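You operate a simulated robot arm through the tools that you are given. There is no shell and no other tool. Be economical: measure what you need, move in short steps, check, and stop when the job is done.

You are at the controls of a simulated two-armed robot. One attempt, no reset.

TASK
Screw the cap back on the silver flask.

It is judged by the outcome, as a careful person would: the job done as asked, and still so three seconds after it is handed in. It fails if anything else is knocked over, pushed out of place, dropped, spilled or broken. A push-on lid holds only when it is set on centred and level and pressed home; a screw cap is set on level and turned clockwise until tight.

THE ROBOT
Two 6-joint arms with two-finger parallel grippers on one trunk, on a base that drives. Base frame: it is fixed to the floor where the robot stands at the start and does not move with it; the origin is under the middle of the robot, x ahead of it, y to its left, z up; the surface under the hand at the start is at about z = 0.85. Units: m, degrees, N and s.
The left shoulder is at the start at [0.08, 0.216, 1.559], the right one opposite. With the tool pointing down near the work surface each hand reaches from about 0.1 to 0.7 m from the robot's upright axis, wherever it stands, measured 20 degrees to its own side. Payload 3.43 kg a hand.
The TCP of each hand is the grasp point between the finger pads, 0.03 m short of the fingertips. In the tool frame z runs along the fingers and y along their closing line. Largest opening 0.094 m; finger width 0.028, thickness 0.01; the body of the gripper, 0.05 by 0.096 m, starts 0.055 m behind the TCP.
Orientation is that of the tool frame in the base frame, as a unit quaternion [x, y, z, w]. With the fingers straight down and closing along the base's y, the tool's x points along the base's -x, its y along +y and its z along -z.

THE INTERFACE
- The arms move only by the tool servo_tool. It takes "left_deltas", "right_deltas" or both (then of equal length, played together; a hand with none holds still); each is a list that holds one entry, the list of rows, each a list of 7 numbers: the gripper command, from -1 (fully open) to 1 (shut), values between in proportion, then the shift along the base's x, y, z in units of 40 mm (1.0 is 40 mm), then the turn, a rotation vector about the base's x, y, z in units of 5 degrees (1.0 is 5 degrees). In form: [[[grip, dx, dy, dz, rx, ry, rz], ...]]. A call has 1 to 12 rows; each row shifts and turns the commanded pose from where the row before left it. A call with a number of a shift or a turn outside -1 to 1 is refused whole. A row lasts 0.2 s, in which the tool goes at most 0.05 m and 8.6 degrees; a call with a longer step from one row to the next is refused whole, and so is a gripper value outside its range. A pose out of reach is approached as far as the arm can. The call stops where the force on the tool passes 40 N (or 10 N more than at its start, if that is more) or the arm is blocked; 0.2 s more then pass. The fingers move at their own pace (about 0.072 m/s each) and stop on an object; they squeeze with about 36 N. The grip force told is the motor's: it shows also when the fingers shut on nothing. Time passes only in rows, and 0.2 s behind the last, so rows that do not move let the fingers close. The reply holds the time, the measured pose of the TCP, the force on the tool along the base axes, the opening and the grip force, in the units named above and with some noise, with the torque about the TCP (base axes, N m) and any sound that the robot's microphone picked up.
- Cameras (640 x 400 px; columns grow to the right, rows downward): "scene" is now at [0.1016, -0.0051, 1.7119]; the picture's right is [-0.11, -0.99, 0.00], its down [-0.84, 0.09, -0.53] and it looks along [0.53, -0.06, -0.85] (base axes); focal length 288 px, centre (320, 200). "left" rides on the left gripper at [0.076, -0.014, -0.103] in its tool frame; the picture's right is [0.18, 0.98, 0.00], its down [-0.75, 0.14, -0.64] and it looks along [-0.63, 0.12, 0.77] (tool axes); focal length 243 px, centre (320, 200). "right" rides on the right gripper at [0.076, 0.014, -0.103] in its tool frame; the picture's right is [-0.18, 0.98, 0.00], its down [-0.75, -0.14, -0.64] and it looks along [-0.63, -0.12, 0.77] (tool axes); focal length 243 px, centre (320, 200). There is no depth. A picture from a camera that has moved, and an enlarged one, comes with that camera's place and axes in the base frame and with its lens. The place of the scene camera against the robot may be out by one fixed shift of up to 0.012 m in any direction.
- get_image(camera): a new picture of that camera. It takes no simulated time.
- move_column(by): slides the trunk up (or, below 0, down) by that many m; the arms and the scene camera ride with it, the base frame stays. It gives what a move gives, with no picture.
- steer(legs): drives the robot by 1 to 6 legs, each [ahead, left, turn to the left] in m, m and degrees, along the robot's own axes; the way and the turn of a leg run together, so that a leg with both is an arc; at most 1.5 m and 180 degrees a leg. The arms and the cameras ride along, it lands a little off, and it stops where it bumps. It gives what a move gives.
- turn_head(pan, tilt): turns the head with the scene camera to pan (to the left, within 86 degrees either way) and tilt (down, from -29 to 69), counted from straight ahead of the robot. It gives what a move gives.
- close_up(camera, box): a new picture of the part [left, top, right, bottom] of that camera's present view, enlarged. It takes no simulated time.
- close_job(): hands the job in; it is judged then, once.

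Work in short steps. Places have to be worked out from the pictures, the camera data and where the tool is seen: move nearer, look again, correct. Check each grasp and each placing, and mend what went wrong. You have 120 turns and 88 pictures in all, those below and enlarged ones among them. Open the grippers and draw the arms clear of the work before you hand the job in, unless the task says otherwise; then end with one line.

The tools are called after "Call:" by a JSON object that holds its "fn" and its "kwargs". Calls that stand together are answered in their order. servo_tool: Moves the arms, as the interface text tells. Its arguments: {"type":"object","properties":{"left_deltas":{"type":"array","items":{"type":"array","items":{"type":"array","items":{"type":"number"}}}},"right_deltas":{"type":"array","items":{"type":"array","items":{"type":"array","items":{"type":"number"}}}}},"required":[]} The other tools are called the same way: move_column (by) slides the trunk up or down; steer (legs) drives the base; turn_head (pan, tilt) turns the head that bears the scene camera; get_image (camera) takes a picture; close_up (camera, box) takes an enlarged picture of a part of a camera's view; close_job () hands the job in.

At the start:

```text
time: 0.0
left_position: [0.4557, 0.2682, 0.9979]
left_tcp_rot: [0.001, 1.0, 0.001, 0.002]
left_wrist_force: [0.8, 0.2, -0.2]
left_wrist_torque: [-0.02, 0.01, -0.01]
left_finger_gap: 0.0939
left_finger_force: 0.0
right_position: [0.6032, -0.1729, 0.9998]
right_tcp_rot: [0.0, 1.0, 0.0, 0.0]
right_wrist_force: [0.4, 0.2, 0.1]
right_wrist_torque: [0.0, 0.02, 0.0]
right_finger_gap: 0.0941
right_finger_force: 0.0
trunk travel left (down, up): [-0.789, 0.051]
robot x, y, heading: [-0.0024, -0.0016, 0.4]
head pan, tilt: [-6.1, 57.7]
```

scene: 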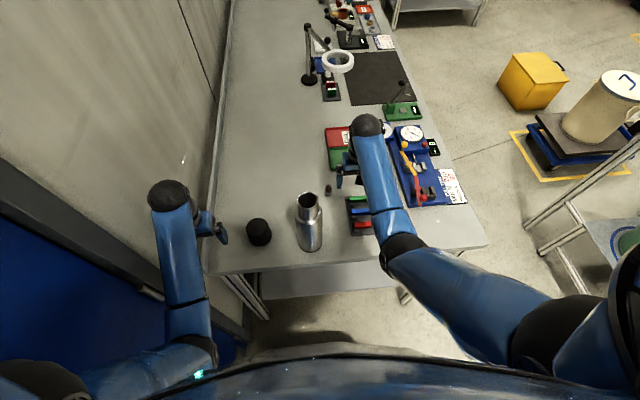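
right: 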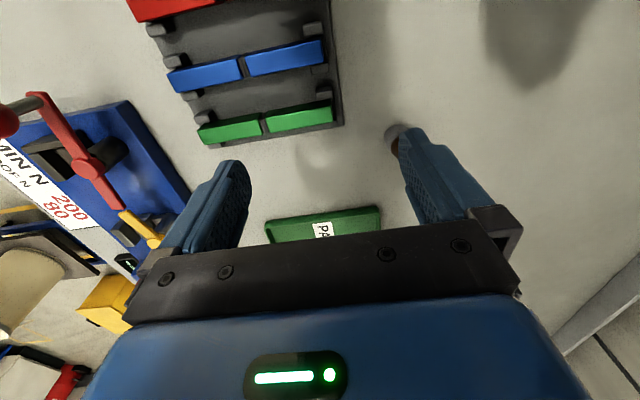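
left: 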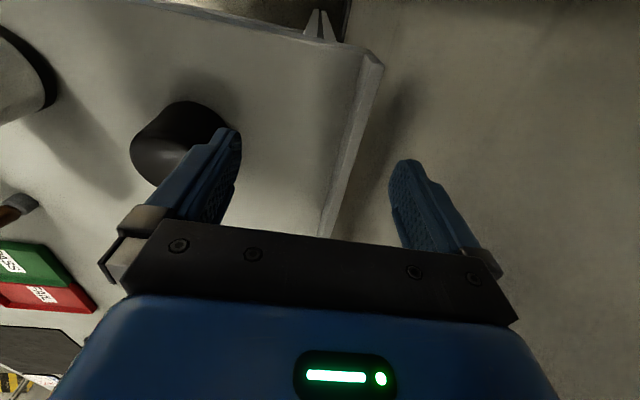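

The scene shows the silver flask with an open neck and a black cap to its left. I'll enlarge that area to measure both.

Call:
{"fn": "close_up", "kwargs": {"camera": "scene", "box": [220, 160, 380, 260]}}

Call:
{"fn": "close_up", "kwargs": {"camera": "left", "box": [0, 0, 400, 250]}}

```text
4.00 times, centred on (300, 210) of scene
camera zoom: at [0.1016, -0.0051, 1.7119], right [-0.11, -0.99, 0.0], down [-0.84, 0.09, -0.53], along [0.53, -0.06, -0.85], focal length 1151 px, centre (400, 160)
```

zoom: 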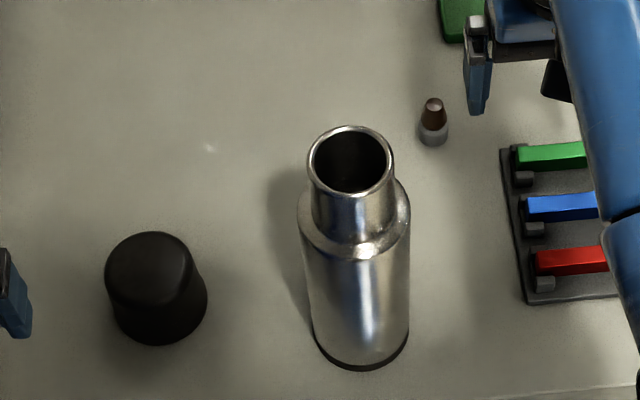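

```text
1.60 times, centred on (200, 125) of left
camera zoom: at [0.3795, 0.2541, 1.1013], right [-0.18, 0.98, 0.0], down [0.75, 0.14, 0.65], along [0.63, 0.12, -0.76], focal length 388 px, centre (512, 320)
```

zoom: 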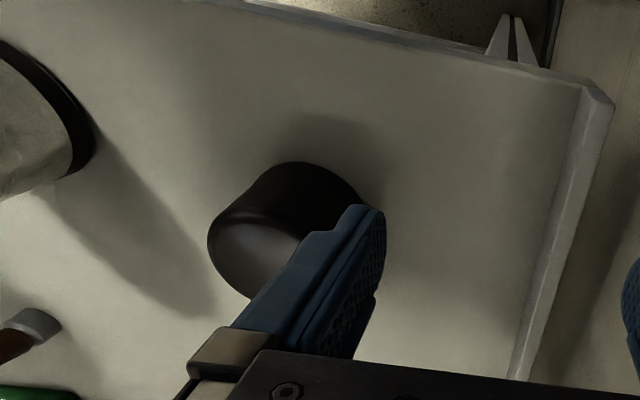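

The left camera and the scene camera agree: the cap is at about (0.515, 0.139), its top is near z 0.92, and it is about 0.07 wide. The flask is near (0.469, -0.016) with its mouth near z 1.13. I'll raise the left hand and bring it over the cap.

Call:
{"fn": "servo_tool", "kwargs": {"left_deltas": [[[-1, 0, 0, 1, 0, 0, 0], [-1, 0.37, -0.81, 0, 0, 0, 0], [-1, 0.37, -0.81, 0, 0, 0, 0], [-1, 0.37, -0.81, 0, 0, 0, 0], [-1, 0.37, -0.81, 0, 0, 0, 0], [-1, 0, 0, 0, 0, 0, 0]]]}}

Call:
{"fn": "get_image", "kwargs": {"camera": "left"}}

Call:
{"fn": "close_up", "kwargs": {"camera": "scene", "box": [220, 160, 380, 260]}}

```text
time: 1.4
left_position: [0.5208, 0.138, 0.9987]
left_tcp_rot: [0.0, 1.0, 0.001, 0.002]
left_wrist_force: [-1.0, 0.2, 0.1]
left_wrist_torque: [-0.02, 0.02, -0.03]
left_finger_gap: 0.094
left_finger_force: 0.0
left hand out of reach, approached as far as the arm can: row 1
right_position: [0.6053, -0.1732, 0.9997]
right_tcp_rot: [0.0, 1.0, 0.0, 0.001]
right_wrist_force: [-0.1, 0.6, -1.3]
right_wrist_torque: [-0.03, 0.01, 0.01]
right_finger_gap: 0.0942
right_finger_force: 0.1
trunk travel left (down, up): [-0.789, 0.051]
robot x, y, heading: [-0.0018, 0.0019, -0.2]
head pan, tilt: [-6.1, 57.7]
```

```text
82 pictures are left
camera left: at [0.4458, 0.1234, 1.1023], right [-0.18, 0.98, 0.0], down [0.75, 0.14, 0.65], along [0.63, 0.12, -0.76], focal length 243 px, centre (320, 200)
```

left: 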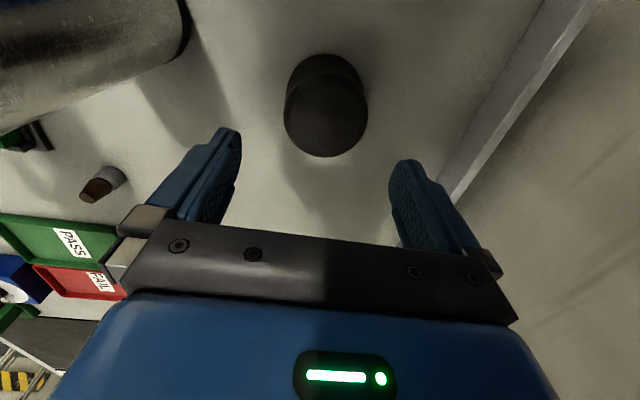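

```text
4.00 times, centred on (300, 210) of scene
camera zoom: at [0.1017, -0.0051, 1.7119], right [-0.11, -0.99, 0.0], down [-0.84, 0.09, -0.53], along [0.53, -0.06, -0.85], focal length 1151 px, centre (400, 160)
```

zoom: 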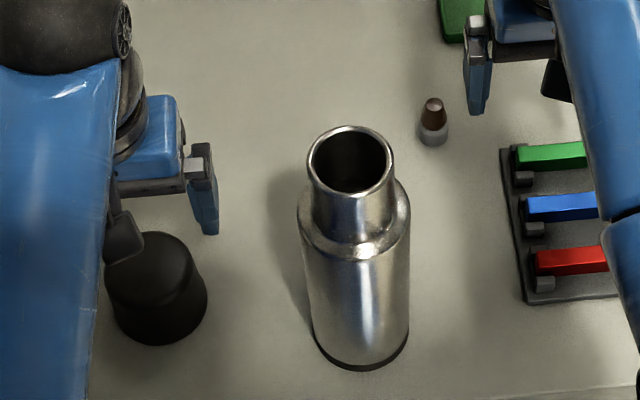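

The cap is confirmed at (0.514, 0.142), but the hand ran into a height limit. Before grasping, I'll test how high it can go here.

Call:
{"fn": "servo_tool", "kwargs": {"left_deltas": [[[-1, 0, 0, 1, 0, 0, 0], [-1, 0, 0, 1, 0, 0, 0], [-1, 0, 0, 1, 0, 0, 0], [-1, 0, 0, 1, 0, 0, 0], [-1, 0, 0, 1, 0, 0, 0], [-1, 0, 0, 0, 0, 0, 0]]]}}

```text
time: 2.8
left_position: [0.5965, 0.1265, 1.0629]
left_tcp_rot: [-0.001, 1.0, 0.001, 0.002]
left_wrist_force: [-0.5, 0.6, 0.5]
left_wrist_torque: [-0.01, 0.0, -0.01]
left_finger_gap: 0.0941
left_finger_force: 0.0
left hand out of reach, approached as far as the arm can: row 1, 2, 3, 4, 5
right_position: [0.6044, -0.1728, 0.9992]
right_tcp_rot: [0.0, 1.0, 0.0, 0.0]
right_wrist_force: [0.0, -1.0, -0.1]
right_wrist_torque: [0.0, 0.02, 0.0]
right_finger_gap: 0.0938
right_finger_force: 0.2
trunk travel left (down, up): [-0.789, 0.051]
robot x, y, heading: [-0.0032, -0.0007, 0.2]
head pan, tilt: [-6.1, 57.7]
```

Height is limited close in, so I'll raise the trunk and test how high the hand goes further out. That tells me how far to back the base up.

Call:
{"fn": "move_column", "kwargs": {"by": 0.05}}

Call:
{"fn": "servo_tool", "kwargs": {"left_deltas": [[[-1, 0, 0, 1, 0, 0, 0], [-1, 0, 0, 1, 0, 0, 0], [-1, 1, 0, 0.5, 0, 0, 0], [-1, 1, 0, 0.5, 0, 0, 0], [-1, 0, 0, 1, 0, 0, 0], [-1, 0, 0, 0, 0, 0, 0]]]}}

```text
time: 3.7
left_position: [0.595, 0.1258, 1.113]
left_tcp_rot: [0.0, 1.0, 0.0, 0.002]
left_wrist_force: [0.3, 0.2, 0.4]
left_wrist_torque: [-0.05, -0.01, 0.0]
left_finger_gap: 0.0939
left_finger_force: 0.1
right_position: [0.6037, -0.1725, 1.0489]
right_tcp_rot: [0.0, 1.0, -0.001, 0.0]
right_wrist_force: [0.2, 0.4, 0.3]
right_wrist_torque: [-0.02, 0.0, -0.02]
right_finger_gap: 0.0942
right_finger_force: 0.1
trunk travel left (down, up): [-0.839, 0.001]
robot x, y, heading: [0.0001, -0.0022, 0.0]
head pan, tilt: [-6.1, 57.7]
```

```text
time: 5.1
left_position: [0.7124, 0.1213, 1.2303]
left_tcp_rot: [0.001, 1.0, -0.001, 0.003]
left_wrist_force: [0.4, 0.1, 0.1]
left_wrist_torque: [0.01, -0.02, -0.01]
left_finger_gap: 0.094
left_finger_force: 0.0
left hand out of reach, approached as far as the arm can: row 1, 2
right_position: [0.6031, -0.173, 1.0512]
right_tcp_rot: [0.0, 1.0, 0.0, 0.0]
right_wrist_force: [0.1, 0.0, 0.6]
right_wrist_torque: [0.02, 0.01, 0.01]
right_finger_gap: 0.0942
right_finger_force: 0.0
trunk travel left (down, up): [-0.839, 0.001]
robot x, y, heading: [-0.0019, 0.0017, 0.2]
head pan, tilt: [-6.1, 57.7]
```

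At trunk max, z 1.23 is reachable at x ≈ 0.71, so I'll pick up the cap here and later back the base up about 0.22 m. Now I'm returning above the cap.

Call:
{"fn": "servo_tool", "kwargs": {"left_deltas": [[[-1, 0, 0, -1, 0, 0, 0], [-1, 0, 0, -1, 0, 0, 0], [-1, 0, 0, -1, 0, 0, 0], [-1, -0.707, 0.074, -0.357, 0, 0, 0], [-1, -0.707, 0.074, -0.357, 0, 0, 0], [-1, -0.707, 0.074, -0.357, 0, 0, 0], [-1, -0.707, 0.074, -0.357, 0, 0, 0], [-1, -0.707, 0.074, -0.357, 0, 0, 0], [-1, -0.707, 0.074, -0.357, 0, 0, 0], [-1, -0.707, 0.074, -0.357, 0, 0, 0], [-1, 0, 0, 0, 0, 0, 0]]]}}

Call:
{"fn": "get_image", "kwargs": {"camera": "left"}}

```text
time: 7.5
left_position: [0.5144, 0.1407, 1.0078]
left_tcp_rot: [-0.001, 1.0, 0.0, 0.002]
left_wrist_force: [0.0, 0.1, -0.9]
left_wrist_torque: [0.01, 0.02, 0.0]
left_finger_gap: 0.094
left_finger_force: 0.1
right_position: [0.6029, -0.1734, 1.0486]
right_tcp_rot: [0.0, 1.0, 0.0, 0.0]
right_wrist_force: [-0.4, 0.8, -0.8]
right_wrist_torque: [-0.03, 0.0, 0.05]
right_finger_gap: 0.0941
right_finger_force: 0.1
trunk travel left (down, up): [-0.839, 0.001]
robot x, y, heading: [-0.0023, -0.001, -0.0]
head pan, tilt: [-6.1, 57.7]
```

```text
80 pictures are left
camera left: at [0.4395, 0.1252, 1.111], right [-0.18, 0.98, 0.0], down [0.75, 0.14, 0.65], along [0.64, 0.12, -0.76], focal length 243 px, centre (320, 200)
```

left: 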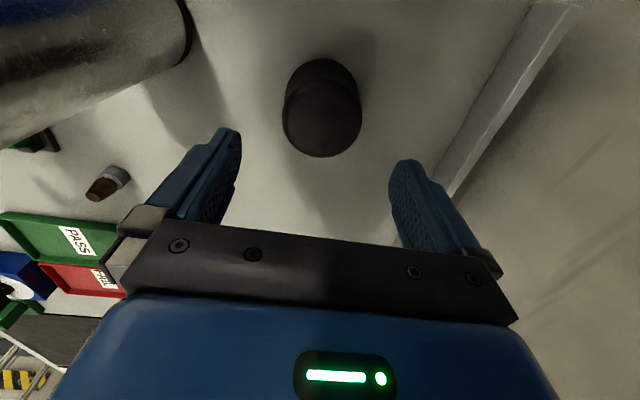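

The cap computes to (0.512, 0.1405), directly under the tool. I'll descend to z 0.90.

Call:
{"fn": "servo_tool", "kwargs": {"left_deltas": [[[-1, -0.05, 0, -0.9, 0, 0, 0], [-1, 0, 0, -0.9, 0, 0, 0], [-1, 0, 0, -0.5, 0, 0, 0], [-1, 0, 0, -0.4, 0, 0, 0], [-1, 0, 0, 0, 0, 0, 0]]]}}

Call:
{"fn": "get_image", "kwargs": {"camera": "left"}}

```text
time: 8.7
left_position: [0.5143, 0.1407, 0.9017]
left_tcp_rot: [0.0, 1.0, -0.001, 0.003]
left_wrist_force: [0.5, 0.8, 0.2]
left_wrist_torque: [0.01, -0.01, -0.02]
left_finger_gap: 0.0939
left_finger_force: 0.1
right_position: [0.6056, -0.1725, 1.05]
right_tcp_rot: [0.0, 1.0, 0.0, 0.001]
right_wrist_force: [0.1, -1.0, 1.1]
right_wrist_torque: [0.01, -0.01, 0.0]
right_finger_gap: 0.094
right_finger_force: 0.1
trunk travel left (down, up): [-0.839, 0.001]
robot x, y, heading: [0.0001, 0.0016, 0.3]
head pan, tilt: [-6.1, 57.7]
```

```text
79 pictures are left
camera left: at [0.4381, 0.1252, 1.0039], right [-0.18, 0.98, 0.0], down [0.75, 0.14, 0.65], along [0.64, 0.12, -0.76], focal length 243 px, centre (320, 200)
```

left: 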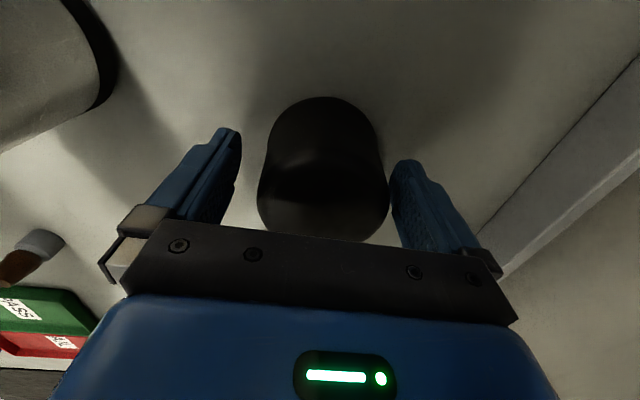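

The cap top looks to be near z 0.905, so I'll go 8 mm lower and close.

Call:
{"fn": "servo_tool", "kwargs": {"left_deltas": [[[-1, 0, 0, -0.2, 0, 0, 0], [-0.4, 0, 0, 0, 0, 0, 0], [1, 0, 0, 0, 0, 0, 0], [1, 0, 0, 0, 0, 0, 0], [1, 0, 0, 0, 0, 0, 0]]]}}

Call:
{"fn": "get_image", "kwargs": {"camera": "left"}}

```text
time: 9.9
left_position: [0.5135, 0.1414, 0.8924]
left_tcp_rot: [0.0, 1.0, 0.0, 0.003]
left_wrist_force: [0.7, 0.4, 0.3]
left_wrist_torque: [0.06, -0.05, 0.0]
left_finger_gap: 0.0749
left_finger_force: 35.9
right_position: [0.6053, -0.1733, 1.0503]
right_tcp_rot: [0.0, 1.0, 0.0, 0.0]
right_wrist_force: [0.5, -0.2, 0.2]
right_wrist_torque: [0.02, -0.01, -0.02]
right_finger_gap: 0.094
right_finger_force: 0.1
trunk travel left (down, up): [-0.839, 0.001]
robot x, y, heading: [0.0008, 0.0026, -0.2]
head pan, tilt: [-6.1, 57.7]
```

```text
78 pictures are left
camera left: at [0.4383, 0.1254, 0.9964], right [-0.18, 0.98, 0.0], down [0.75, 0.14, 0.65], along [0.64, 0.12, -0.76], focal length 243 px, centre (320, 200)
```

left: 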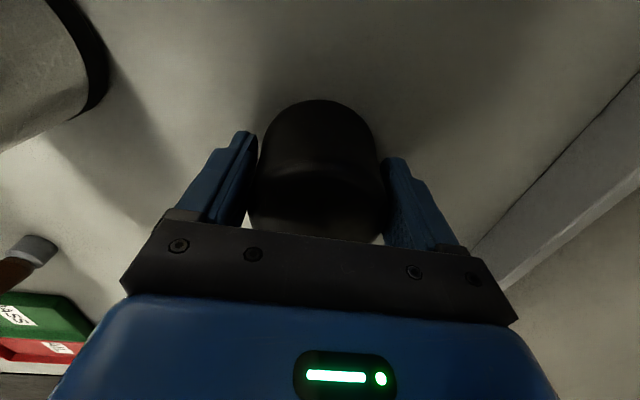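

The grip is on the cap: opening 0.075 at 36 N. I'll lift 10 cm and check.

Call:
{"fn": "servo_tool", "kwargs": {"left_deltas": [[[1, 0, 0, 0.5, 0, 0, 0], [1, 0, 0, 1, 0, 0, 0], [1, 0, 0, 1, 0, 0, 0], [1, 0, 0, 0, 0, 0, 0]]]}}

Call:
{"fn": "get_image", "kwargs": {"camera": "left"}}

Call:
{"fn": "get_image", "kwargs": {"camera": "scene"}}

```text
time: 10.9
left_position: [0.5146, 0.1414, 0.9925]
left_tcp_rot: [0.001, 1.0, 0.0, 0.001]
left_wrist_force: [0.8, -0.3, -1.0]
left_wrist_torque: [0.02, -0.02, 0.0]
left_finger_gap: 0.0748
left_finger_force: 36.4
right_position: [0.604, -0.1727, 1.0489]
right_tcp_rot: [0.0, 1.0, 0.0, -0.001]
right_wrist_force: [-0.2, -0.3, 0.7]
right_wrist_torque: [0.0, -0.02, 0.0]
right_finger_gap: 0.0941
right_finger_force: 0.1
trunk travel left (down, up): [-0.839, 0.001]
robot x, y, heading: [0.0004, 0.0001, 0.0]
head pan, tilt: [-6.1, 57.7]
```

```text
77 pictures are left
camera left: at [0.4399, 0.1268, 1.0954], right [-0.18, 0.98, 0.0], down [0.75, 0.14, 0.65], along [0.63, 0.12, -0.76], focal length 243 px, centre (320, 200)
```

left: 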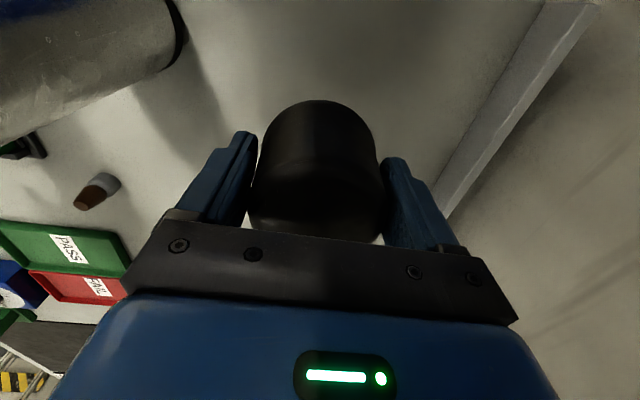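

```text
76 pictures are left
camera scene: at [0.102, -0.005, 1.7618], right [-0.11, -0.99, 0.0], down [-0.84, 0.09, -0.53], along [0.53, -0.06, -0.85], focal length 288 px, centre (320, 200)
```

scene: 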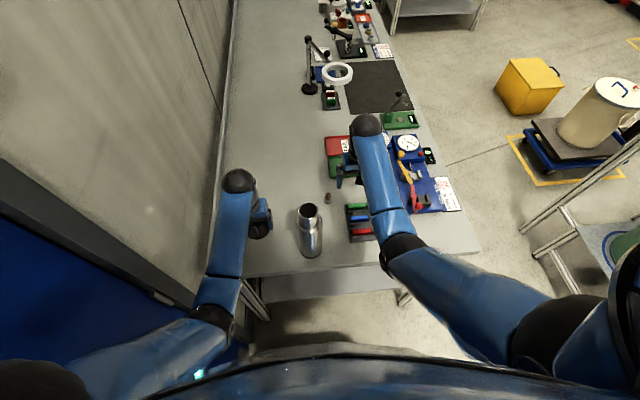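

Triangulating the rim between views puts the cap centre at x ≈ 0.523, top z 0.901, height about 0.05. That is roughly 9.5 mm off the pad centre. I'll set it back down and regrip it centred, so I can turn it about its own axis.

Call:
{"fn": "servo_tool", "kwargs": {"left_deltas": [[[1, 0, 0, -1, 0, 0, 0], [1, 0, 0, -1, 0, 0, 0], [1, 0, 0, -0.45, 0, 0, 0], [1, 0, 0, 0, 0, 0, 0], [-1, 0, 0, 0, 0, 0, 0], [-1, 0, 0, 0, 0, 0, 0], [-1, 0.24, 0, 0, 0, 0, 0], [-1, 0, 0, 0, 0, 0, 0]]]}}

Call:
{"fn": "get_image", "kwargs": {"camera": "left"}}

```text
time: 12.7
left_position: [0.5231, 0.1429, 0.8947]
left_tcp_rot: [0.0, 1.0, -0.001, 0.002]
left_wrist_force: [0.0, 0.0, 0.3]
left_wrist_torque: [-0.02, 0.0, -0.02]
left_finger_gap: 0.0942
left_finger_force: 0.1
right_position: [0.605, -0.1726, 1.0491]
right_tcp_rot: [0.0, 1.0, 0.0, 0.0]
right_wrist_force: [0.5, 1.3, -0.5]
right_wrist_torque: [0.01, -0.03, -0.01]
right_finger_gap: 0.0939
right_finger_force: 0.0
trunk travel left (down, up): [-0.839, 0.001]
robot x, y, heading: [0.0008, -0.0021, -0.0]
head pan, tilt: [-6.1, 57.7]
```

```text
75 pictures are left
camera left: at [0.4482, 0.1273, 0.9974], right [-0.18, 0.98, 0.0], down [0.75, 0.14, 0.65], along [0.64, 0.12, -0.76], focal length 243 px, centre (320, 200)
```

left: 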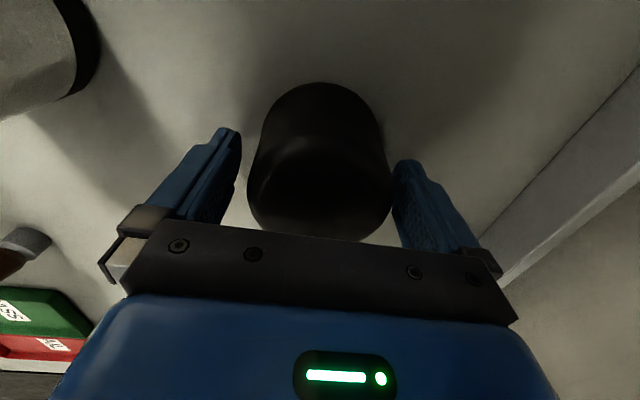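

The rim check again gives centre x 0.5235, matching the tool at 0.523. I'll grip and lift.

Call:
{"fn": "servo_tool", "kwargs": {"left_deltas": [[[-1, 0, 0, -0.1, 0, 0, 0], [1, 0, 0, 0, 0, 0, 0], [1, 0, 0, 0, 0, 0, 0], [1, 0, 0, 0, 0, 0, 0], [1, 0, 0, 0.5, 0, 0, 0], [1, 0, 0, 1, 0, 0, 0], [1, 0, 0, 1, 0, 0, 0], [1, 0, 0, 0, 0, 0, 0]]]}}

Call:
{"fn": "get_image", "kwargs": {"camera": "left"}}

```text
time: 14.5
left_position: [0.5242, 0.1405, 0.9939]
left_tcp_rot: [0.001, 1.0, 0.0, 0.002]
left_wrist_force: [0.7, -0.5, -0.7]
left_wrist_torque: [0.05, -0.01, -0.01]
left_finger_gap: 0.0743
left_finger_force: 36.5
right_position: [0.6039, -0.1727, 1.0496]
right_tcp_rot: [0.001, 1.0, 0.0, 0.0]
right_wrist_force: [-0.9, -0.3, -0.1]
right_wrist_torque: [-0.02, 0.01, -0.03]
right_finger_gap: 0.0941
right_finger_force: 0.1
trunk travel left (down, up): [-0.839, 0.001]
robot x, y, heading: [0.0038, -0.0003, 0.3]
head pan, tilt: [-6.1, 57.7]
```

```text
74 pictures are left
camera left: at [0.448, 0.126, 1.0962], right [-0.18, 0.98, 0.0], down [0.75, 0.14, 0.65], along [0.63, 0.12, -0.76], focal length 243 px, centre (320, 200)
```

left: 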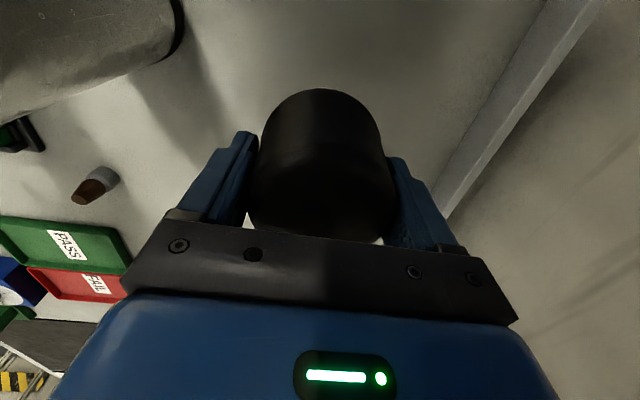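

The cap is held with its bottom about 41 mm below the TCP. I'll drive the base back 0.22 m; both hands are laterally clear of the flask.

Call:
{"fn": "steer", "kwargs": {"legs": [[-0.22, 0, 0]]}}

Call:
{"fn": "turn_head", "kwargs": {"pan": 0, "tilt": 45}}

Call:
{"fn": "get_image", "kwargs": {"camera": "scene"}}

```text
time: 16.2
left_position: [0.3088, 0.1402, 0.9905]
left_tcp_rot: [0.001, 1.0, 0.001, 0.0]
left_wrist_force: [0.5, -0.6, -0.6]
left_wrist_torque: [0.01, 0.05, -0.01]
left_finger_gap: 0.0741
left_finger_force: 35.5
right_position: [0.3893, -0.1728, 1.047]
right_tcp_rot: [0.0, 1.0, 0.0, -0.003]
right_wrist_force: [0.2, 0.1, -0.1]
right_wrist_torque: [0.0, 0.02, -0.04]
right_finger_gap: 0.0941
right_finger_force: 0.1
trunk travel left (down, up): [-0.839, 0.001]
robot x, y, heading: [-0.2209, 0.0025, -0.1]
head pan, tilt: [-6.1, 57.7]
```

```text
time: 16.9
left_position: [0.3065, 0.141, 0.9932]
left_tcp_rot: [0.001, 1.0, 0.0, 0.001]
left_wrist_force: [0.7, 0.9, -0.8]
left_wrist_torque: [-0.02, 0.0, 0.0]
left_finger_gap: 0.074
left_finger_force: 36.1
right_position: [0.3865, -0.1732, 1.0492]
right_tcp_rot: [0.0, 1.0, 0.001, -0.001]
right_wrist_force: [0.0, -0.2, 0.4]
right_wrist_torque: [-0.01, 0.03, 0.02]
right_finger_gap: 0.0941
right_finger_force: 0.1
trunk travel left (down, up): [-0.839, 0.001]
robot x, y, heading: [-0.2178, 0.0008, -0.3]
head pan, tilt: [0.0, 45.0]
```

```text
73 pictures are left
camera scene: at [-0.102, 0.0023, 1.7784], right [0.0, -1.0, 0.0], down [-0.71, 0.0, -0.71], along [0.71, 0.0, -0.71], focal length 288 px, centre (320, 200)
```

scene: 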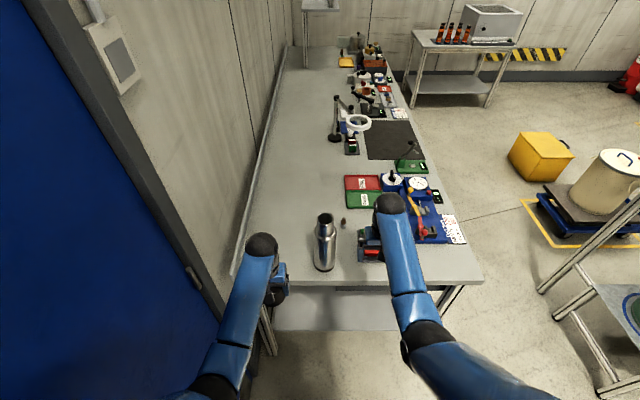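

The table's front edge is at about x 0.40, so the front of the flask is clear. The right hand can grip the flask body from the front, fingers pointing ahead. I'll measure the flask more exactly.

Call:
{"fn": "close_up", "kwargs": {"camera": "scene", "box": [280, 195, 376, 285]}}

Call:
{"fn": "get_image", "kwargs": {"camera": "right"}}

```text
4.44 times, centred on (328, 240) of scene
camera zoom: at [-0.102, 0.0023, 1.7784], right [0.0, -1.0, 0.0], down [-0.71, 0.0, -0.71], along [0.71, 0.0, -0.71], focal length 1279 px, centre (284, 22)
```

zoom: 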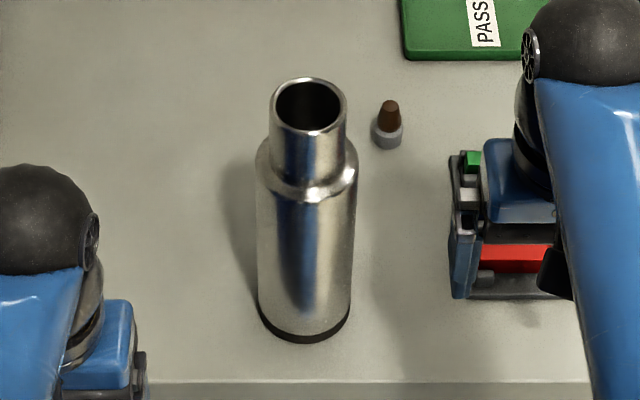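

```text
71 pictures are left
camera right: at [0.3118, -0.1588, 1.1517], right [0.18, 0.98, 0.0], down [0.75, -0.14, 0.64], along [0.63, -0.12, -0.77], focal length 243 px, centre (320, 200)
```

right: 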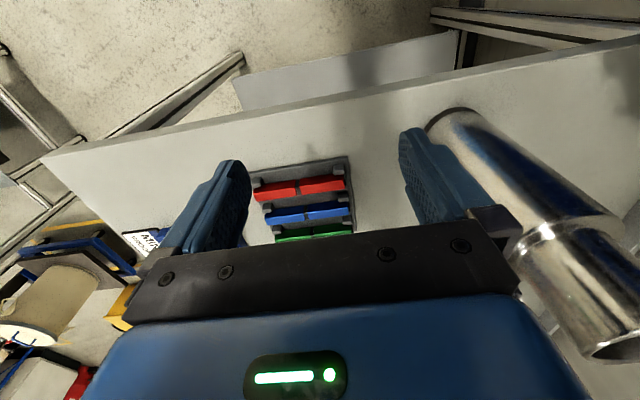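

The flask computes to about (0.487, -0.017), body diameter 0.079, mouth OD 0.054, mouth top z ≈ 1.10. I'll pitch the right hand so its fingers point forward, backing off slightly.

Call:
{"fn": "servo_tool", "kwargs": {"right_deltas": [[[-1, -0.1, 0, 0, 0, -1, 0], [-1, -0.1, 0, 0, 0, -1, 0], [-1, -0.1, 0, 0, 0, -1, 0], [-1, -0.1, 0, 0, 0, -1, 0], [-1, -0.1, 0, 0, 0, -1, 0], [-1, -0.1, 0, 0, 0, -1, 0], [-1, -0.1, 0, 0, 0, -1, 0], [-1, -0.1, 0, 0, 0, -1, 0], [-1, -0.1, 0, 0, 0, -1, 0], [-1, -0.1, 0, 0, 0, -1, 0], [-1, 0, 0, 0, 0, -1, 0], [-1, 0, 0, 0, 0, -1, 0]]]}}

Call:
{"fn": "get_image", "kwargs": {"camera": "scene"}}

```text
time: 19.6
left_position: [0.3042, 0.1395, 0.9932]
left_tcp_rot: [0.001, 1.0, 0.0, 0.002]
left_wrist_force: [-0.2, -0.7, -0.5]
left_wrist_torque: [0.04, 0.03, -0.01]
left_finger_gap: 0.0736
left_finger_force: 35.9
right_position: [0.3465, -0.1734, 1.0496]
right_tcp_rot: [0.001, 0.865, 0.0, 0.502]
right_wrist_force: [-0.1, -0.4, 1.0]
right_wrist_torque: [-0.01, 0.01, -0.04]
right_finger_gap: 0.0939
right_finger_force: 0.1
trunk travel left (down, up): [-0.839, 0.001]
robot x, y, heading: [-0.2152, 0.0012, -0.1]
head pan, tilt: [0.0, 45.0]
```

```text
70 pictures are left
camera scene: at [-0.1043, 0.0022, 1.7787], right [0.0, -1.0, 0.0], down [-0.71, 0.0, -0.71], along [0.71, 0.0, -0.71], focal length 288 px, centre (320, 200)
```

scene: 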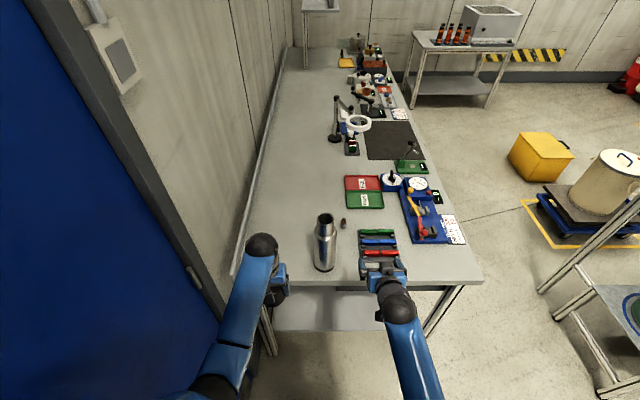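

The arm took the pitch well. I'll finish the pitch and line up in front of the flask at z ≈ 0.975.

Call:
{"fn": "servo_tool", "kwargs": {"right_deltas": [[[-1, 0, 0.975, -0.467, 0, -1, 0], [-1, 0, 0.975, -0.467, 0, -1, 0], [-1, 0, 0.975, -0.467, 0, -1, 0], [-1, 0, 0.975, -0.467, 0, 0, 0], [-1, 0, 0, 0, 0, 0, 0]]]}}

Call:
{"fn": "get_image", "kwargs": {"camera": "right"}}

Call:
{"fn": "close_up", "kwargs": {"camera": "scene", "box": [260, 195, 388, 315]}}

```text
time: 20.8
left_position: [0.3056, 0.1398, 0.9932]
left_tcp_rot: [0.001, 1.0, 0.0, 0.004]
left_wrist_force: [-0.4, 0.2, -1.0]
left_wrist_torque: [-0.02, -0.01, 0.0]
left_finger_gap: 0.0739
left_finger_force: 35.7
right_position: [0.3433, -0.0147, 0.9733]
right_tcp_rot: [0.0, 0.794, 0.0, 0.608]
right_wrist_force: [0.3, -0.2, -0.2]
right_wrist_torque: [0.01, 0.02, 0.06]
right_finger_gap: 0.0941
right_finger_force: 0.1
trunk travel left (down, up): [-0.839, 0.001]
robot x, y, heading: [-0.2209, 0.0017, -0.3]
head pan, tilt: [0.0, 45.0]
```

```text
69 pictures are left
camera right: at [0.2256, -0.0015, 0.9266], right [0.05, 0.98, 0.18], down [-0.43, -0.14, 0.89], along [0.9, -0.12, 0.41], focal length 243 px, centre (320, 200)
```

right: 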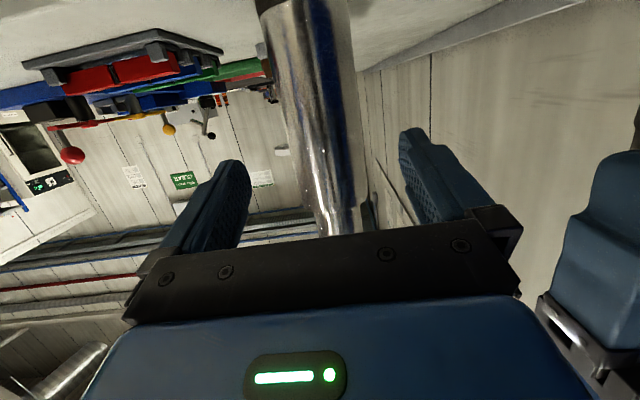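

```text
3.33 times, centred on (324, 255) of scene
camera zoom: at [-0.1043, 0.0024, 1.7787], right [0.0, -1.0, 0.0], down [-0.71, 0.0, -0.71], along [0.71, 0.0, -0.71], focal length 959 px, centre (307, 17)
```

zoom: 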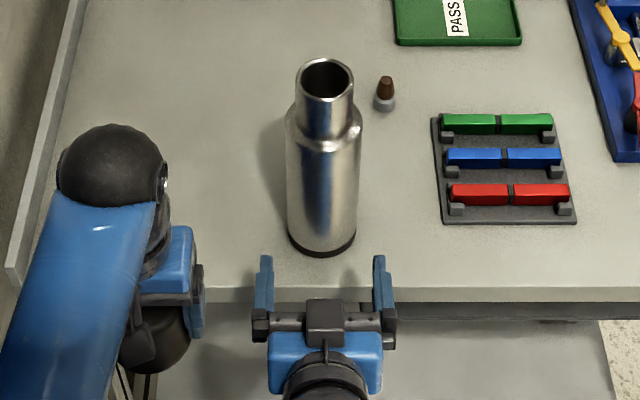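

From the right camera, the flask axis is near y -0.020 at grip height. I'll shift y by -4 mm, advance partway and check.

Call:
{"fn": "servo_tool", "kwargs": {"right_deltas": [[[-1, 0, -0.11, 0, 0, 0, 0], [-1, 0.8, 0, 0, 0, 0, 0], [-1, 0.7, 0, 0, 0, 0, 0], [-1, 0, 0, 0, 0, 0, 0]]]}}

Call:
{"fn": "get_image", "kwargs": {"camera": "right"}}

Call:
{"fn": "close_up", "kwargs": {"camera": "scene", "box": [280, 195, 376, 285]}}

```text
time: 21.8
left_position: [0.3042, 0.1401, 0.9933]
left_tcp_rot: [0.001, 1.0, 0.0, 0.002]
left_wrist_force: [0.2, 0.2, 0.0]
left_wrist_torque: [0.0, 0.0, 0.05]
left_finger_gap: 0.0736
left_finger_force: 36.4
right_position: [0.4061, -0.0215, 0.9727]
right_tcp_rot: [0.001, 0.794, 0.0, 0.608]
right_wrist_force: [0.2, -0.7, 0.6]
right_wrist_torque: [-0.01, -0.03, 0.01]
right_finger_gap: 0.0939
right_finger_force: 0.0
trunk travel left (down, up): [-0.839, 0.001]
robot x, y, heading: [-0.2157, 0.0035, -0.3]
head pan, tilt: [0.0, 45.0]
```

```text
67 pictures are left
camera right: at [0.2877, -0.0071, 0.927], right [0.05, 0.98, 0.18], down [-0.43, -0.14, 0.89], along [0.9, -0.12, 0.41], focal length 243 px, centre (320, 200)
```

right: 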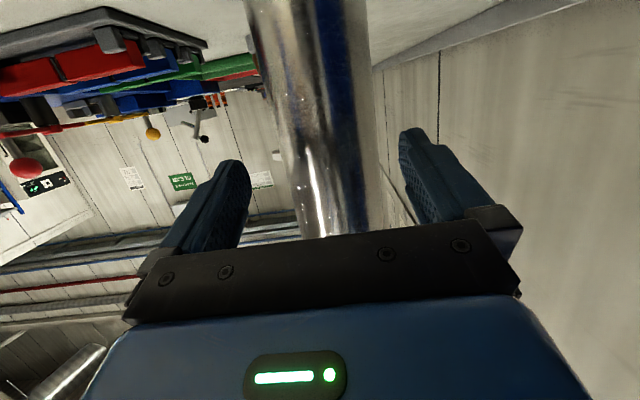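

```text
4.44 times, centred on (328, 240) of scene
camera zoom: at [-0.1048, 0.002, 1.7787], right [0.0, -1.0, 0.0], down [-0.71, 0.0, -0.71], along [0.71, 0.0, -0.71], focal length 1279 px, centre (284, 22)
```

zoom: 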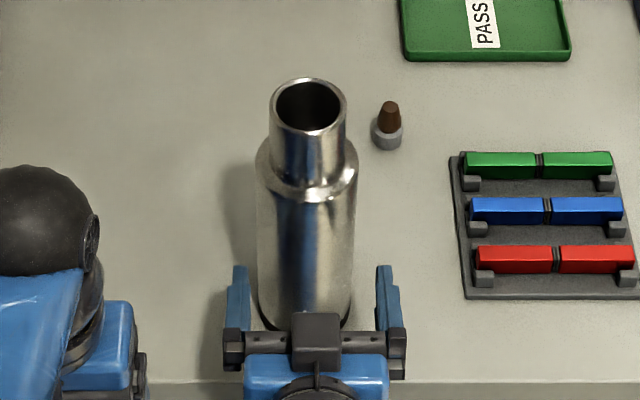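

The scene view says y ≈ -0.016 and the right camera -0.018. I'll shift +4 mm in y and advance to straddle the flask.

Call:
{"fn": "servo_tool", "kwargs": {"right_deltas": [[[-1, 0, 0.1, 0, 0, 0, 0], [-1, 0.7, 0, 0, 0, 0, 0], [-1, 0.6, 0, 0, 0, 0, 0], [-1, 0.5, 0, 0, 0, 0, 0], [-1, 0, 0, 0, 0, 0, 0]]]}}

Call:
{"fn": "get_image", "kwargs": {"camera": "right"}}

Call:
{"fn": "close_up", "kwargs": {"camera": "scene", "box": [280, 195, 376, 285]}}

```text
time: 22.9
left_position: [0.3049, 0.1386, 0.9943]
left_tcp_rot: [0.001, 1.0, -0.001, 0.003]
left_wrist_force: [0.1, 0.4, -0.2]
left_wrist_torque: [0.0, -0.02, -0.04]
left_finger_gap: 0.0736
left_finger_force: 35.2
right_position: [0.4776, -0.0171, 0.9761]
right_tcp_rot: [0.0, 0.794, 0.001, 0.609]
right_wrist_force: [0.1, -0.2, -0.2]
right_wrist_torque: [0.01, 0.0, 0.0]
right_finger_gap: 0.094
right_finger_force: 0.1
trunk travel left (down, up): [-0.839, 0.001]
robot x, y, heading: [-0.2189, -0.0013, -0.1]
head pan, tilt: [0.0, 45.0]
```

```text
65 pictures are left
camera right: at [0.3598, -0.0034, 0.9292], right [0.05, 0.98, 0.18], down [-0.42, -0.14, 0.89], along [0.9, -0.12, 0.41], focal length 243 px, centre (320, 200)
```

right: 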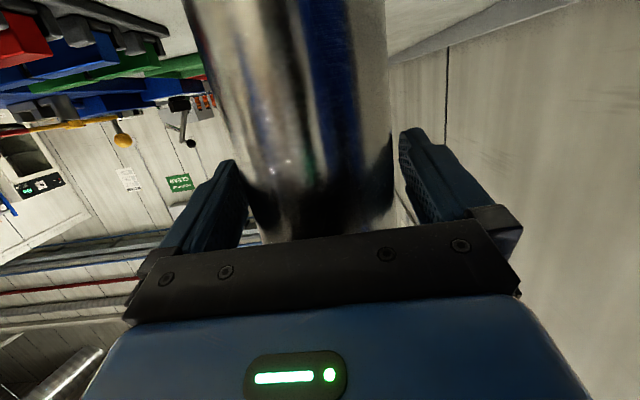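

```text
4.44 times, centred on (328, 240) of scene
camera zoom: at [-0.1042, 0.0023, 1.7786], right [0.0, -1.0, 0.0], down [-0.71, 0.0, -0.71], along [0.71, 0.0, -0.71], focal length 1279 px, centre (284, 22)
```

zoom: 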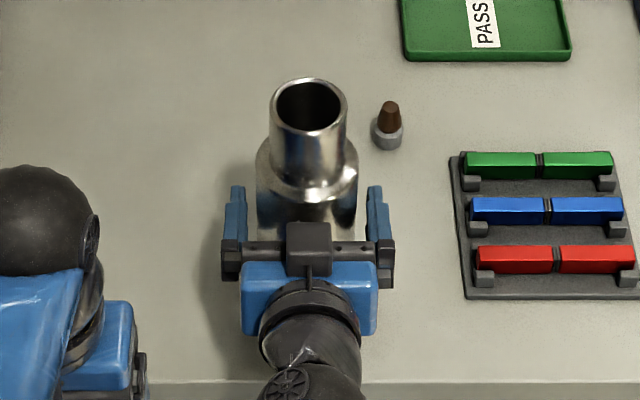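

The fingers straddle the flask symmetrically. Closing to hold it.

Call:
{"fn": "servo_tool", "kwargs": {"right_deltas": [[[-0.5, 0, 0, 0, 0, 0, 0], [-0.65, 0, 0, 0, 0, 0, 0], [1, 0, 0, 0, 0, 0, 0], [1, 0, 0, 0, 0, 0, 0], [1, 0, 0, 0, 0, 0, 0]]]}}

Call:
{"fn": "close_up", "kwargs": {"camera": "scene", "box": [280, 195, 376, 285]}}

Call:
{"fn": "get_image", "kwargs": {"camera": "right"}}

```text
time: 24.1
left_position: [0.3041, 0.1403, 0.9935]
left_tcp_rot: [0.001, 1.0, 0.0, 0.003]
left_wrist_force: [-0.1, 0.4, -0.7]
left_wrist_torque: [-0.01, 0.04, 0.02]
left_finger_gap: 0.0734
left_finger_force: 36.2
right_position: [0.4775, -0.0173, 0.9768]
right_tcp_rot: [0.0, 0.794, 0.0, 0.609]
right_wrist_force: [0.1, -0.5, 1.3]
right_wrist_torque: [-0.16, 0.05, 0.01]
right_finger_gap: 0.0787
right_finger_force: 35.8
trunk travel left (down, up): [-0.839, 0.001]
robot x, y, heading: [-0.216, 0.0024, -0.3]
head pan, tilt: [0.0, 45.0]
```

```text
4.44 times, centred on (328, 240) of scene
camera zoom: at [-0.1044, 0.0023, 1.7787], right [0.0, -1.0, 0.0], down [-0.71, 0.0, -0.71], along [0.71, 0.0, -0.71], focal length 1279 px, centre (284, 22)
```

zoom: 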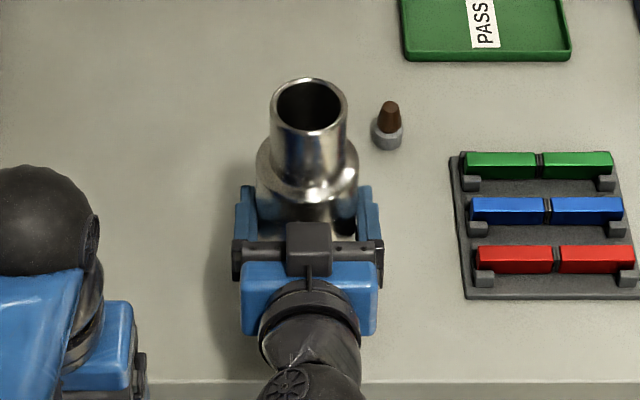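

```text
62 pictures are left
camera right: at [0.3595, -0.0033, 0.9294], right [0.05, 0.98, 0.18], down [-0.43, -0.14, 0.89], along [0.9, -0.12, 0.41], focal length 243 px, centre (320, 200)
```

right: 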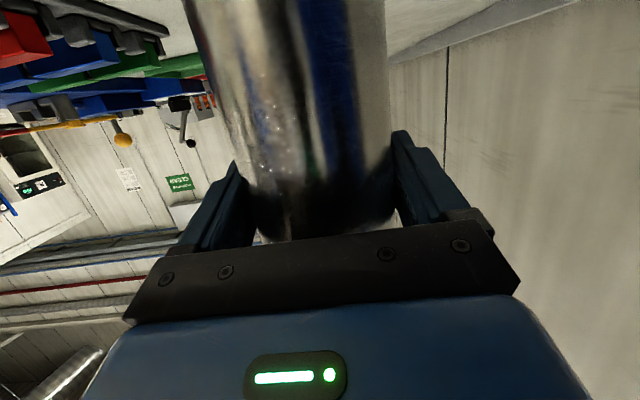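

The flask is held (diameter 0.0787, y = -0.017). I'll bring the left hand up and forward, beside and above the mouth, to measure the mouth with its camera.

Call:
{"fn": "servo_tool", "kwargs": {"left_deltas": [[[1, 0.8, 0, 0.5, 0, 0, 0], [1, 0.8, 0, 0.5, 0, 0, 0], [1, 0.8, 0, 0.5, 0, 0, 0], [1, 0.44, 0, 0.86, 0, 0, 0], [1, 0.44, 0, 0.86, 0, 0, 0], [1, 0.44, 0, 0.86, 0, 0, 0], [1, 0.44, 0, 0.86, 0, 0, 0], [1, 0, 0, 0, 0, 0, 0]]]}}

Call:
{"fn": "get_image", "kwargs": {"camera": "left"}}

Call:
{"fn": "get_image", "kwargs": {"camera": "scene"}}

```text
time: 25.9
left_position: [0.4703, 0.1406, 1.1922]
left_tcp_rot: [0.002, 1.0, 0.0, 0.003]
left_wrist_force: [-0.4, 0.3, -1.5]
left_wrist_torque: [-0.01, 0.05, -0.01]
left_finger_gap: 0.0732
left_finger_force: 35.3
right_position: [0.4777, -0.0181, 0.9763]
right_tcp_rot: [0.001, 0.794, 0.0, 0.608]
right_wrist_force: [-0.7, 0.8, 1.9]
right_wrist_torque: [-0.1, -0.04, 0.01]
right_finger_gap: 0.0785
right_finger_force: 36.3
trunk travel left (down, up): [-0.839, 0.001]
robot x, y, heading: [-0.221, 0.0011, -0.1]
head pan, tilt: [0.0, 45.0]
```

```text
61 pictures are left
camera left: at [0.3952, 0.1272, 1.2947], right [-0.18, 0.98, 0.0], down [0.75, 0.14, 0.65], along [0.64, 0.12, -0.76], focal length 243 px, centre (320, 200)
```

left: 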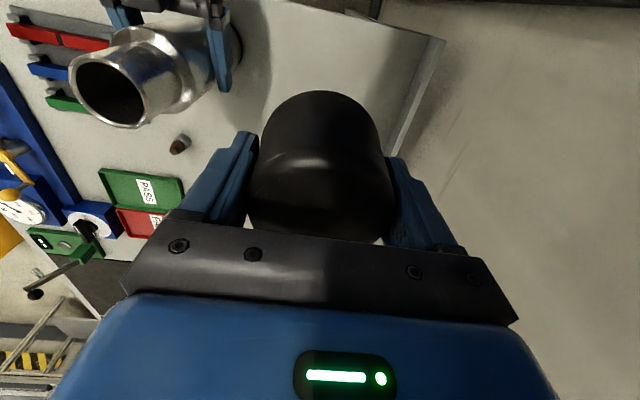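

```text
60 pictures are left
camera scene: at [-0.1043, 0.0027, 1.7786], right [0.0, -1.0, 0.0], down [-0.71, 0.0, -0.71], along [0.71, 0.0, -0.71], focal length 288 px, centre (320, 200)
```

scene: 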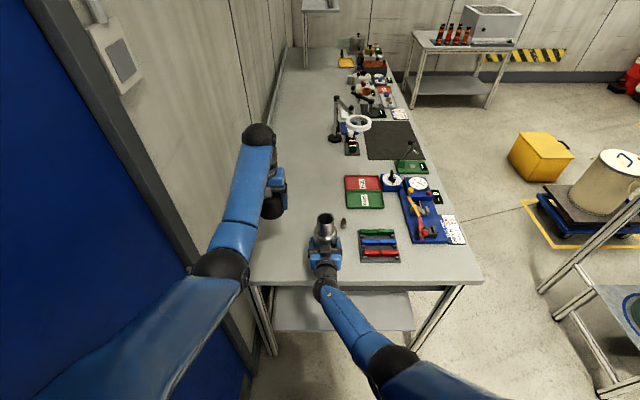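

I'll zoom in on the mouth for precise ray measurement.

Call:
{"fn": "close_up", "kwargs": {"camera": "left", "box": [40, 20, 240, 145]}}

Call:
{"fn": "close_up", "kwargs": {"camera": "scene", "box": [296, 200, 360, 240]}}

```text
3.20 times, centred on (140, 82) of left
camera zoom: at [0.3952, 0.1272, 1.2947], right [-0.18, 0.98, 0.0], down [0.75, 0.14, 0.65], along [0.64, 0.12, -0.76], focal length 776 px, centre (896, 576)
```

zoom: 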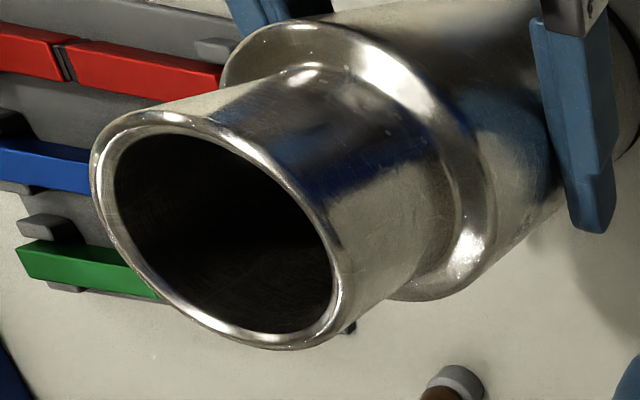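

```text
10.00 times, centred on (328, 220) of scene
camera zoom: at [-0.1043, 0.0027, 1.7786], right [0.0, -1.0, 0.0], down [-0.71, 0.0, -0.71], along [0.71, 0.0, -0.71], focal length 2878 px, centre (240, 0)
```

zoom: 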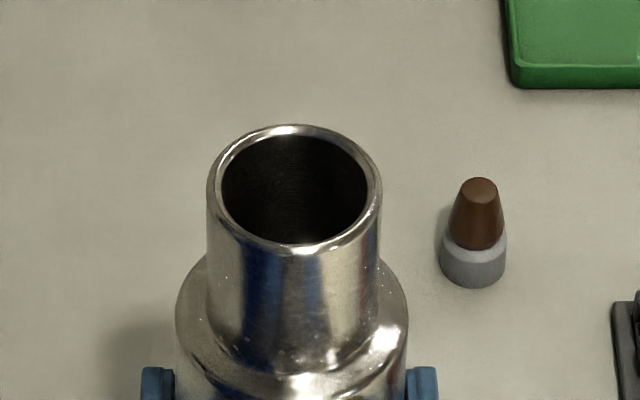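

The mouth centre works out to (0.482, -0.018), top z 1.105, with the left and scene cameras agreeing. The cap bottom is at about 1.151, so I'll move straight across above the mouth.

Call:
{"fn": "servo_tool", "kwargs": {"left_deltas": [[[1, 0.073, -0.99, 0, 0, 0, 0], [1, 0.073, -0.99, 0, 0, 0, 0], [1, 0.073, -0.99, 0, 0, 0, 0], [1, 0.073, -0.99, 0, 0, 0, 0], [1, 0, 0, 0, 0, 0, 0]]]}}

Call:
{"fn": "get_image", "kwargs": {"camera": "left"}}

Call:
{"fn": "close_up", "kwargs": {"camera": "scene", "box": [264, 170, 392, 250]}}

Call:
{"fn": "get_image", "kwargs": {"camera": "right"}}

```text
time: 27.1
left_position: [0.4823, -0.0177, 1.1917]
left_tcp_rot: [0.001, 1.0, 0.001, 0.003]
left_wrist_force: [-0.5, 0.4, -0.5]
left_wrist_torque: [0.0, 0.01, 0.0]
left_finger_gap: 0.0732
left_finger_force: 36.9
right_position: [0.4771, -0.0176, 0.9756]
right_tcp_rot: [0.002, 0.793, -0.002, 0.609]
right_wrist_force: [0.0, -1.3, 2.9]
right_wrist_torque: [-0.17, 0.17, 0.09]
right_finger_gap: 0.0784
right_finger_force: 35.9
trunk travel left (down, up): [-0.839, 0.001]
robot x, y, heading: [-0.2221, -0.0031, -0.1]
head pan, tilt: [0.0, 45.0]
```

```text
57 pictures are left
camera left: at [0.4067, -0.0326, 1.2946], right [-0.18, 0.98, 0.0], down [0.75, 0.14, 0.65], along [0.64, 0.12, -0.76], focal length 243 px, centre (320, 200)
```

left: 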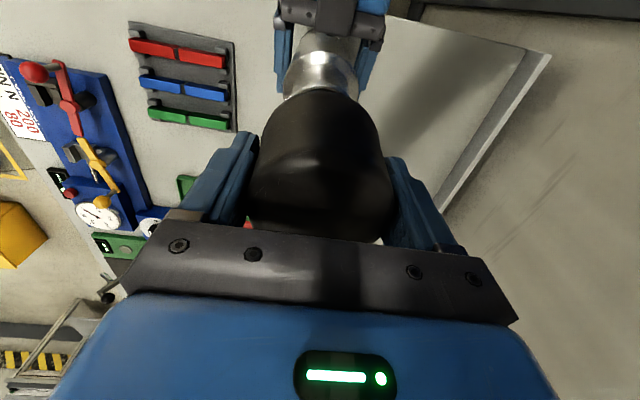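

```text
5.00 times, centred on (328, 210) of scene
camera zoom: at [-0.1045, 0.0027, 1.7787], right [0.0, -1.0, 0.0], down [-0.71, 0.0, -0.71], along [0.71, 0.0, -0.71], focal length 1439 px, centre (280, 150)
```

zoom: 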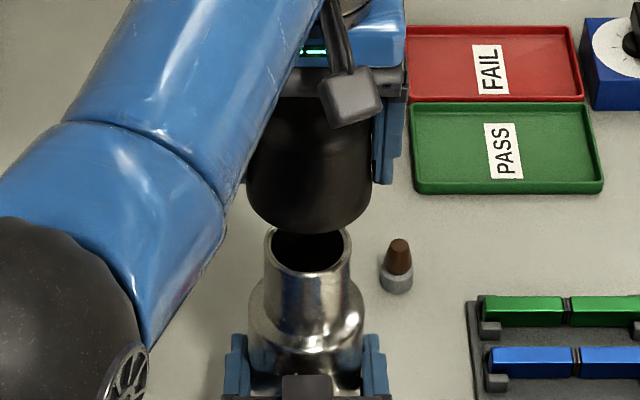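

```text
55 pictures are left
camera right: at [0.3595, -0.0034, 0.9293], right [0.05, 0.98, 0.18], down [-0.43, -0.14, 0.89], along [0.9, -0.12, 0.41], focal length 243 px, centre (320, 200)
```

right: 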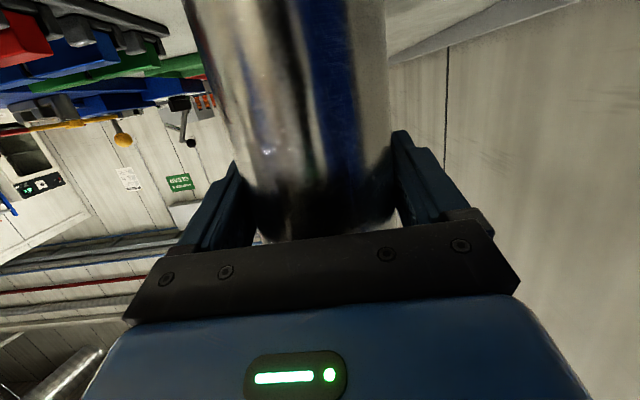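

Cap and mouth line up in the scene view (columns 309 vs 308). I'll lower slowly and watch the force.

Call:
{"fn": "servo_tool", "kwargs": {"left_deltas": [[[1, 0, 0, -0.5, 0, 0, 0], [1, 0, 0, -0.3, 0, 0, 0], [1, 0, 0, -0.2, 0, 0, 0], [1, 0, 0, -0.1, 0, 0, 0], [1, 0, 0, -0.1, 0, 0, 0], [1, 0, 0, 0, 0, 0, 0]]]}}

Call:
{"fn": "close_up", "kwargs": {"camera": "scene", "box": [264, 170, 392, 250]}}

```text
time: 28.6
left_position: [0.4843, -0.0188, 1.1437]
left_tcp_rot: [0.0, 1.0, 0.001, 0.003]
left_wrist_force: [-2.2, 0.4, 5.0]
left_wrist_torque: [0.0, 0.26, -0.03]
left_finger_gap: 0.0731
left_finger_force: 36.0
right_position: [0.4765, -0.0182, 0.9761]
right_tcp_rot: [0.001, 0.794, -0.001, 0.608]
right_wrist_force: [4.8, -0.8, 0.9]
right_wrist_torque: [-0.17, -0.24, 0.07]
right_finger_gap: 0.0784
right_finger_force: 35.5
trunk travel left (down, up): [-0.839, 0.001]
robot x, y, heading: [-0.2215, -0.0012, -0.1]
head pan, tilt: [0.0, 45.0]
```

```text
5.00 times, centred on (328, 210) of scene
camera zoom: at [-0.1046, 0.0023, 1.7787], right [0.0, -1.0, 0.0], down [-0.71, 0.0, -0.71], along [0.71, 0.0, -0.71], focal length 1439 px, centre (280, 150)
```

zoom: 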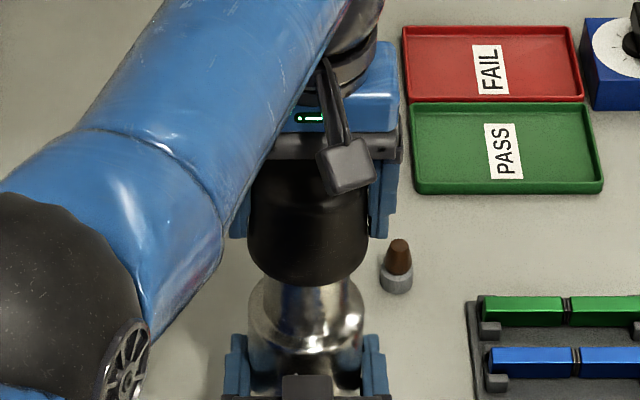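

There is contact at mouth height. Reaction Fx is -2.2 N and the torque points to touching on the near rim, so the cap sits slightly too far in +x. I'll lift a little, shift 3 mm toward -x and lower again.

Call:
{"fn": "servo_tool", "kwargs": {"left_deltas": [[[1, 0, 0, 0.1, 0, 0, 0], [1, -0.08, 0, 0, 0, 0, 0], [1, 0, 0, -0.08, 0, 0, 0], [1, 0, 0, -0.08, 0, 0, 0], [1, 0, 0, 0, 0, 0, 0]]]}}

```text
time: 29.8
left_position: [0.4801, -0.0173, 1.1404]
left_tcp_rot: [0.001, 1.0, 0.001, 0.004]
left_wrist_force: [-0.1, 0.4, -0.1]
left_wrist_torque: [0.01, -0.03, -0.03]
left_finger_gap: 0.0735
left_finger_force: 36.1
right_position: [0.4775, -0.0184, 0.9754]
right_tcp_rot: [0.001, 0.793, -0.001, 0.609]
right_wrist_force: [-0.1, -2.0, 2.5]
right_wrist_torque: [-0.25, -0.03, -0.03]
right_finger_gap: 0.0786
right_finger_force: 36.1
trunk travel left (down, up): [-0.839, 0.001]
robot x, y, heading: [-0.2161, 0.001, -0.1]
head pan, tilt: [0.0, 45.0]
```

Lower now than the earlier contact and with no force, so the cap is slipping over the neck. I'll go on lowering in small steps.

Call:
{"fn": "servo_tool", "kwargs": {"left_deltas": [[[1, 0, 0, -0.1, 0, 0, 0], [1, 0, 0, -0.1, 0, 0, 0], [1, 0, 0, -0.1, 0, 0, 0], [1, 0, 0, 0, 0, 0, 0]]]}}

```text
time: 30.8
left_position: [0.4806, -0.018, 1.1288]
left_tcp_rot: [0.001, 1.0, 0.0, 0.003]
left_wrist_force: [-0.5, -0.7, -1.0]
left_wrist_torque: [0.04, 0.02, -0.01]
left_finger_gap: 0.0733
left_finger_force: 35.9
right_position: [0.478, -0.0171, 0.976]
right_tcp_rot: [0.001, 0.793, 0.0, 0.609]
right_wrist_force: [-0.3, -0.3, 2.5]
right_wrist_torque: [-0.19, 0.03, 0.03]
right_finger_gap: 0.0784
right_finger_force: 36.4
trunk travel left (down, up): [-0.839, 0.001]
robot x, y, heading: [-0.2226, -0.0027, -0.5]
head pan, tilt: [0.0, 45.0]
```

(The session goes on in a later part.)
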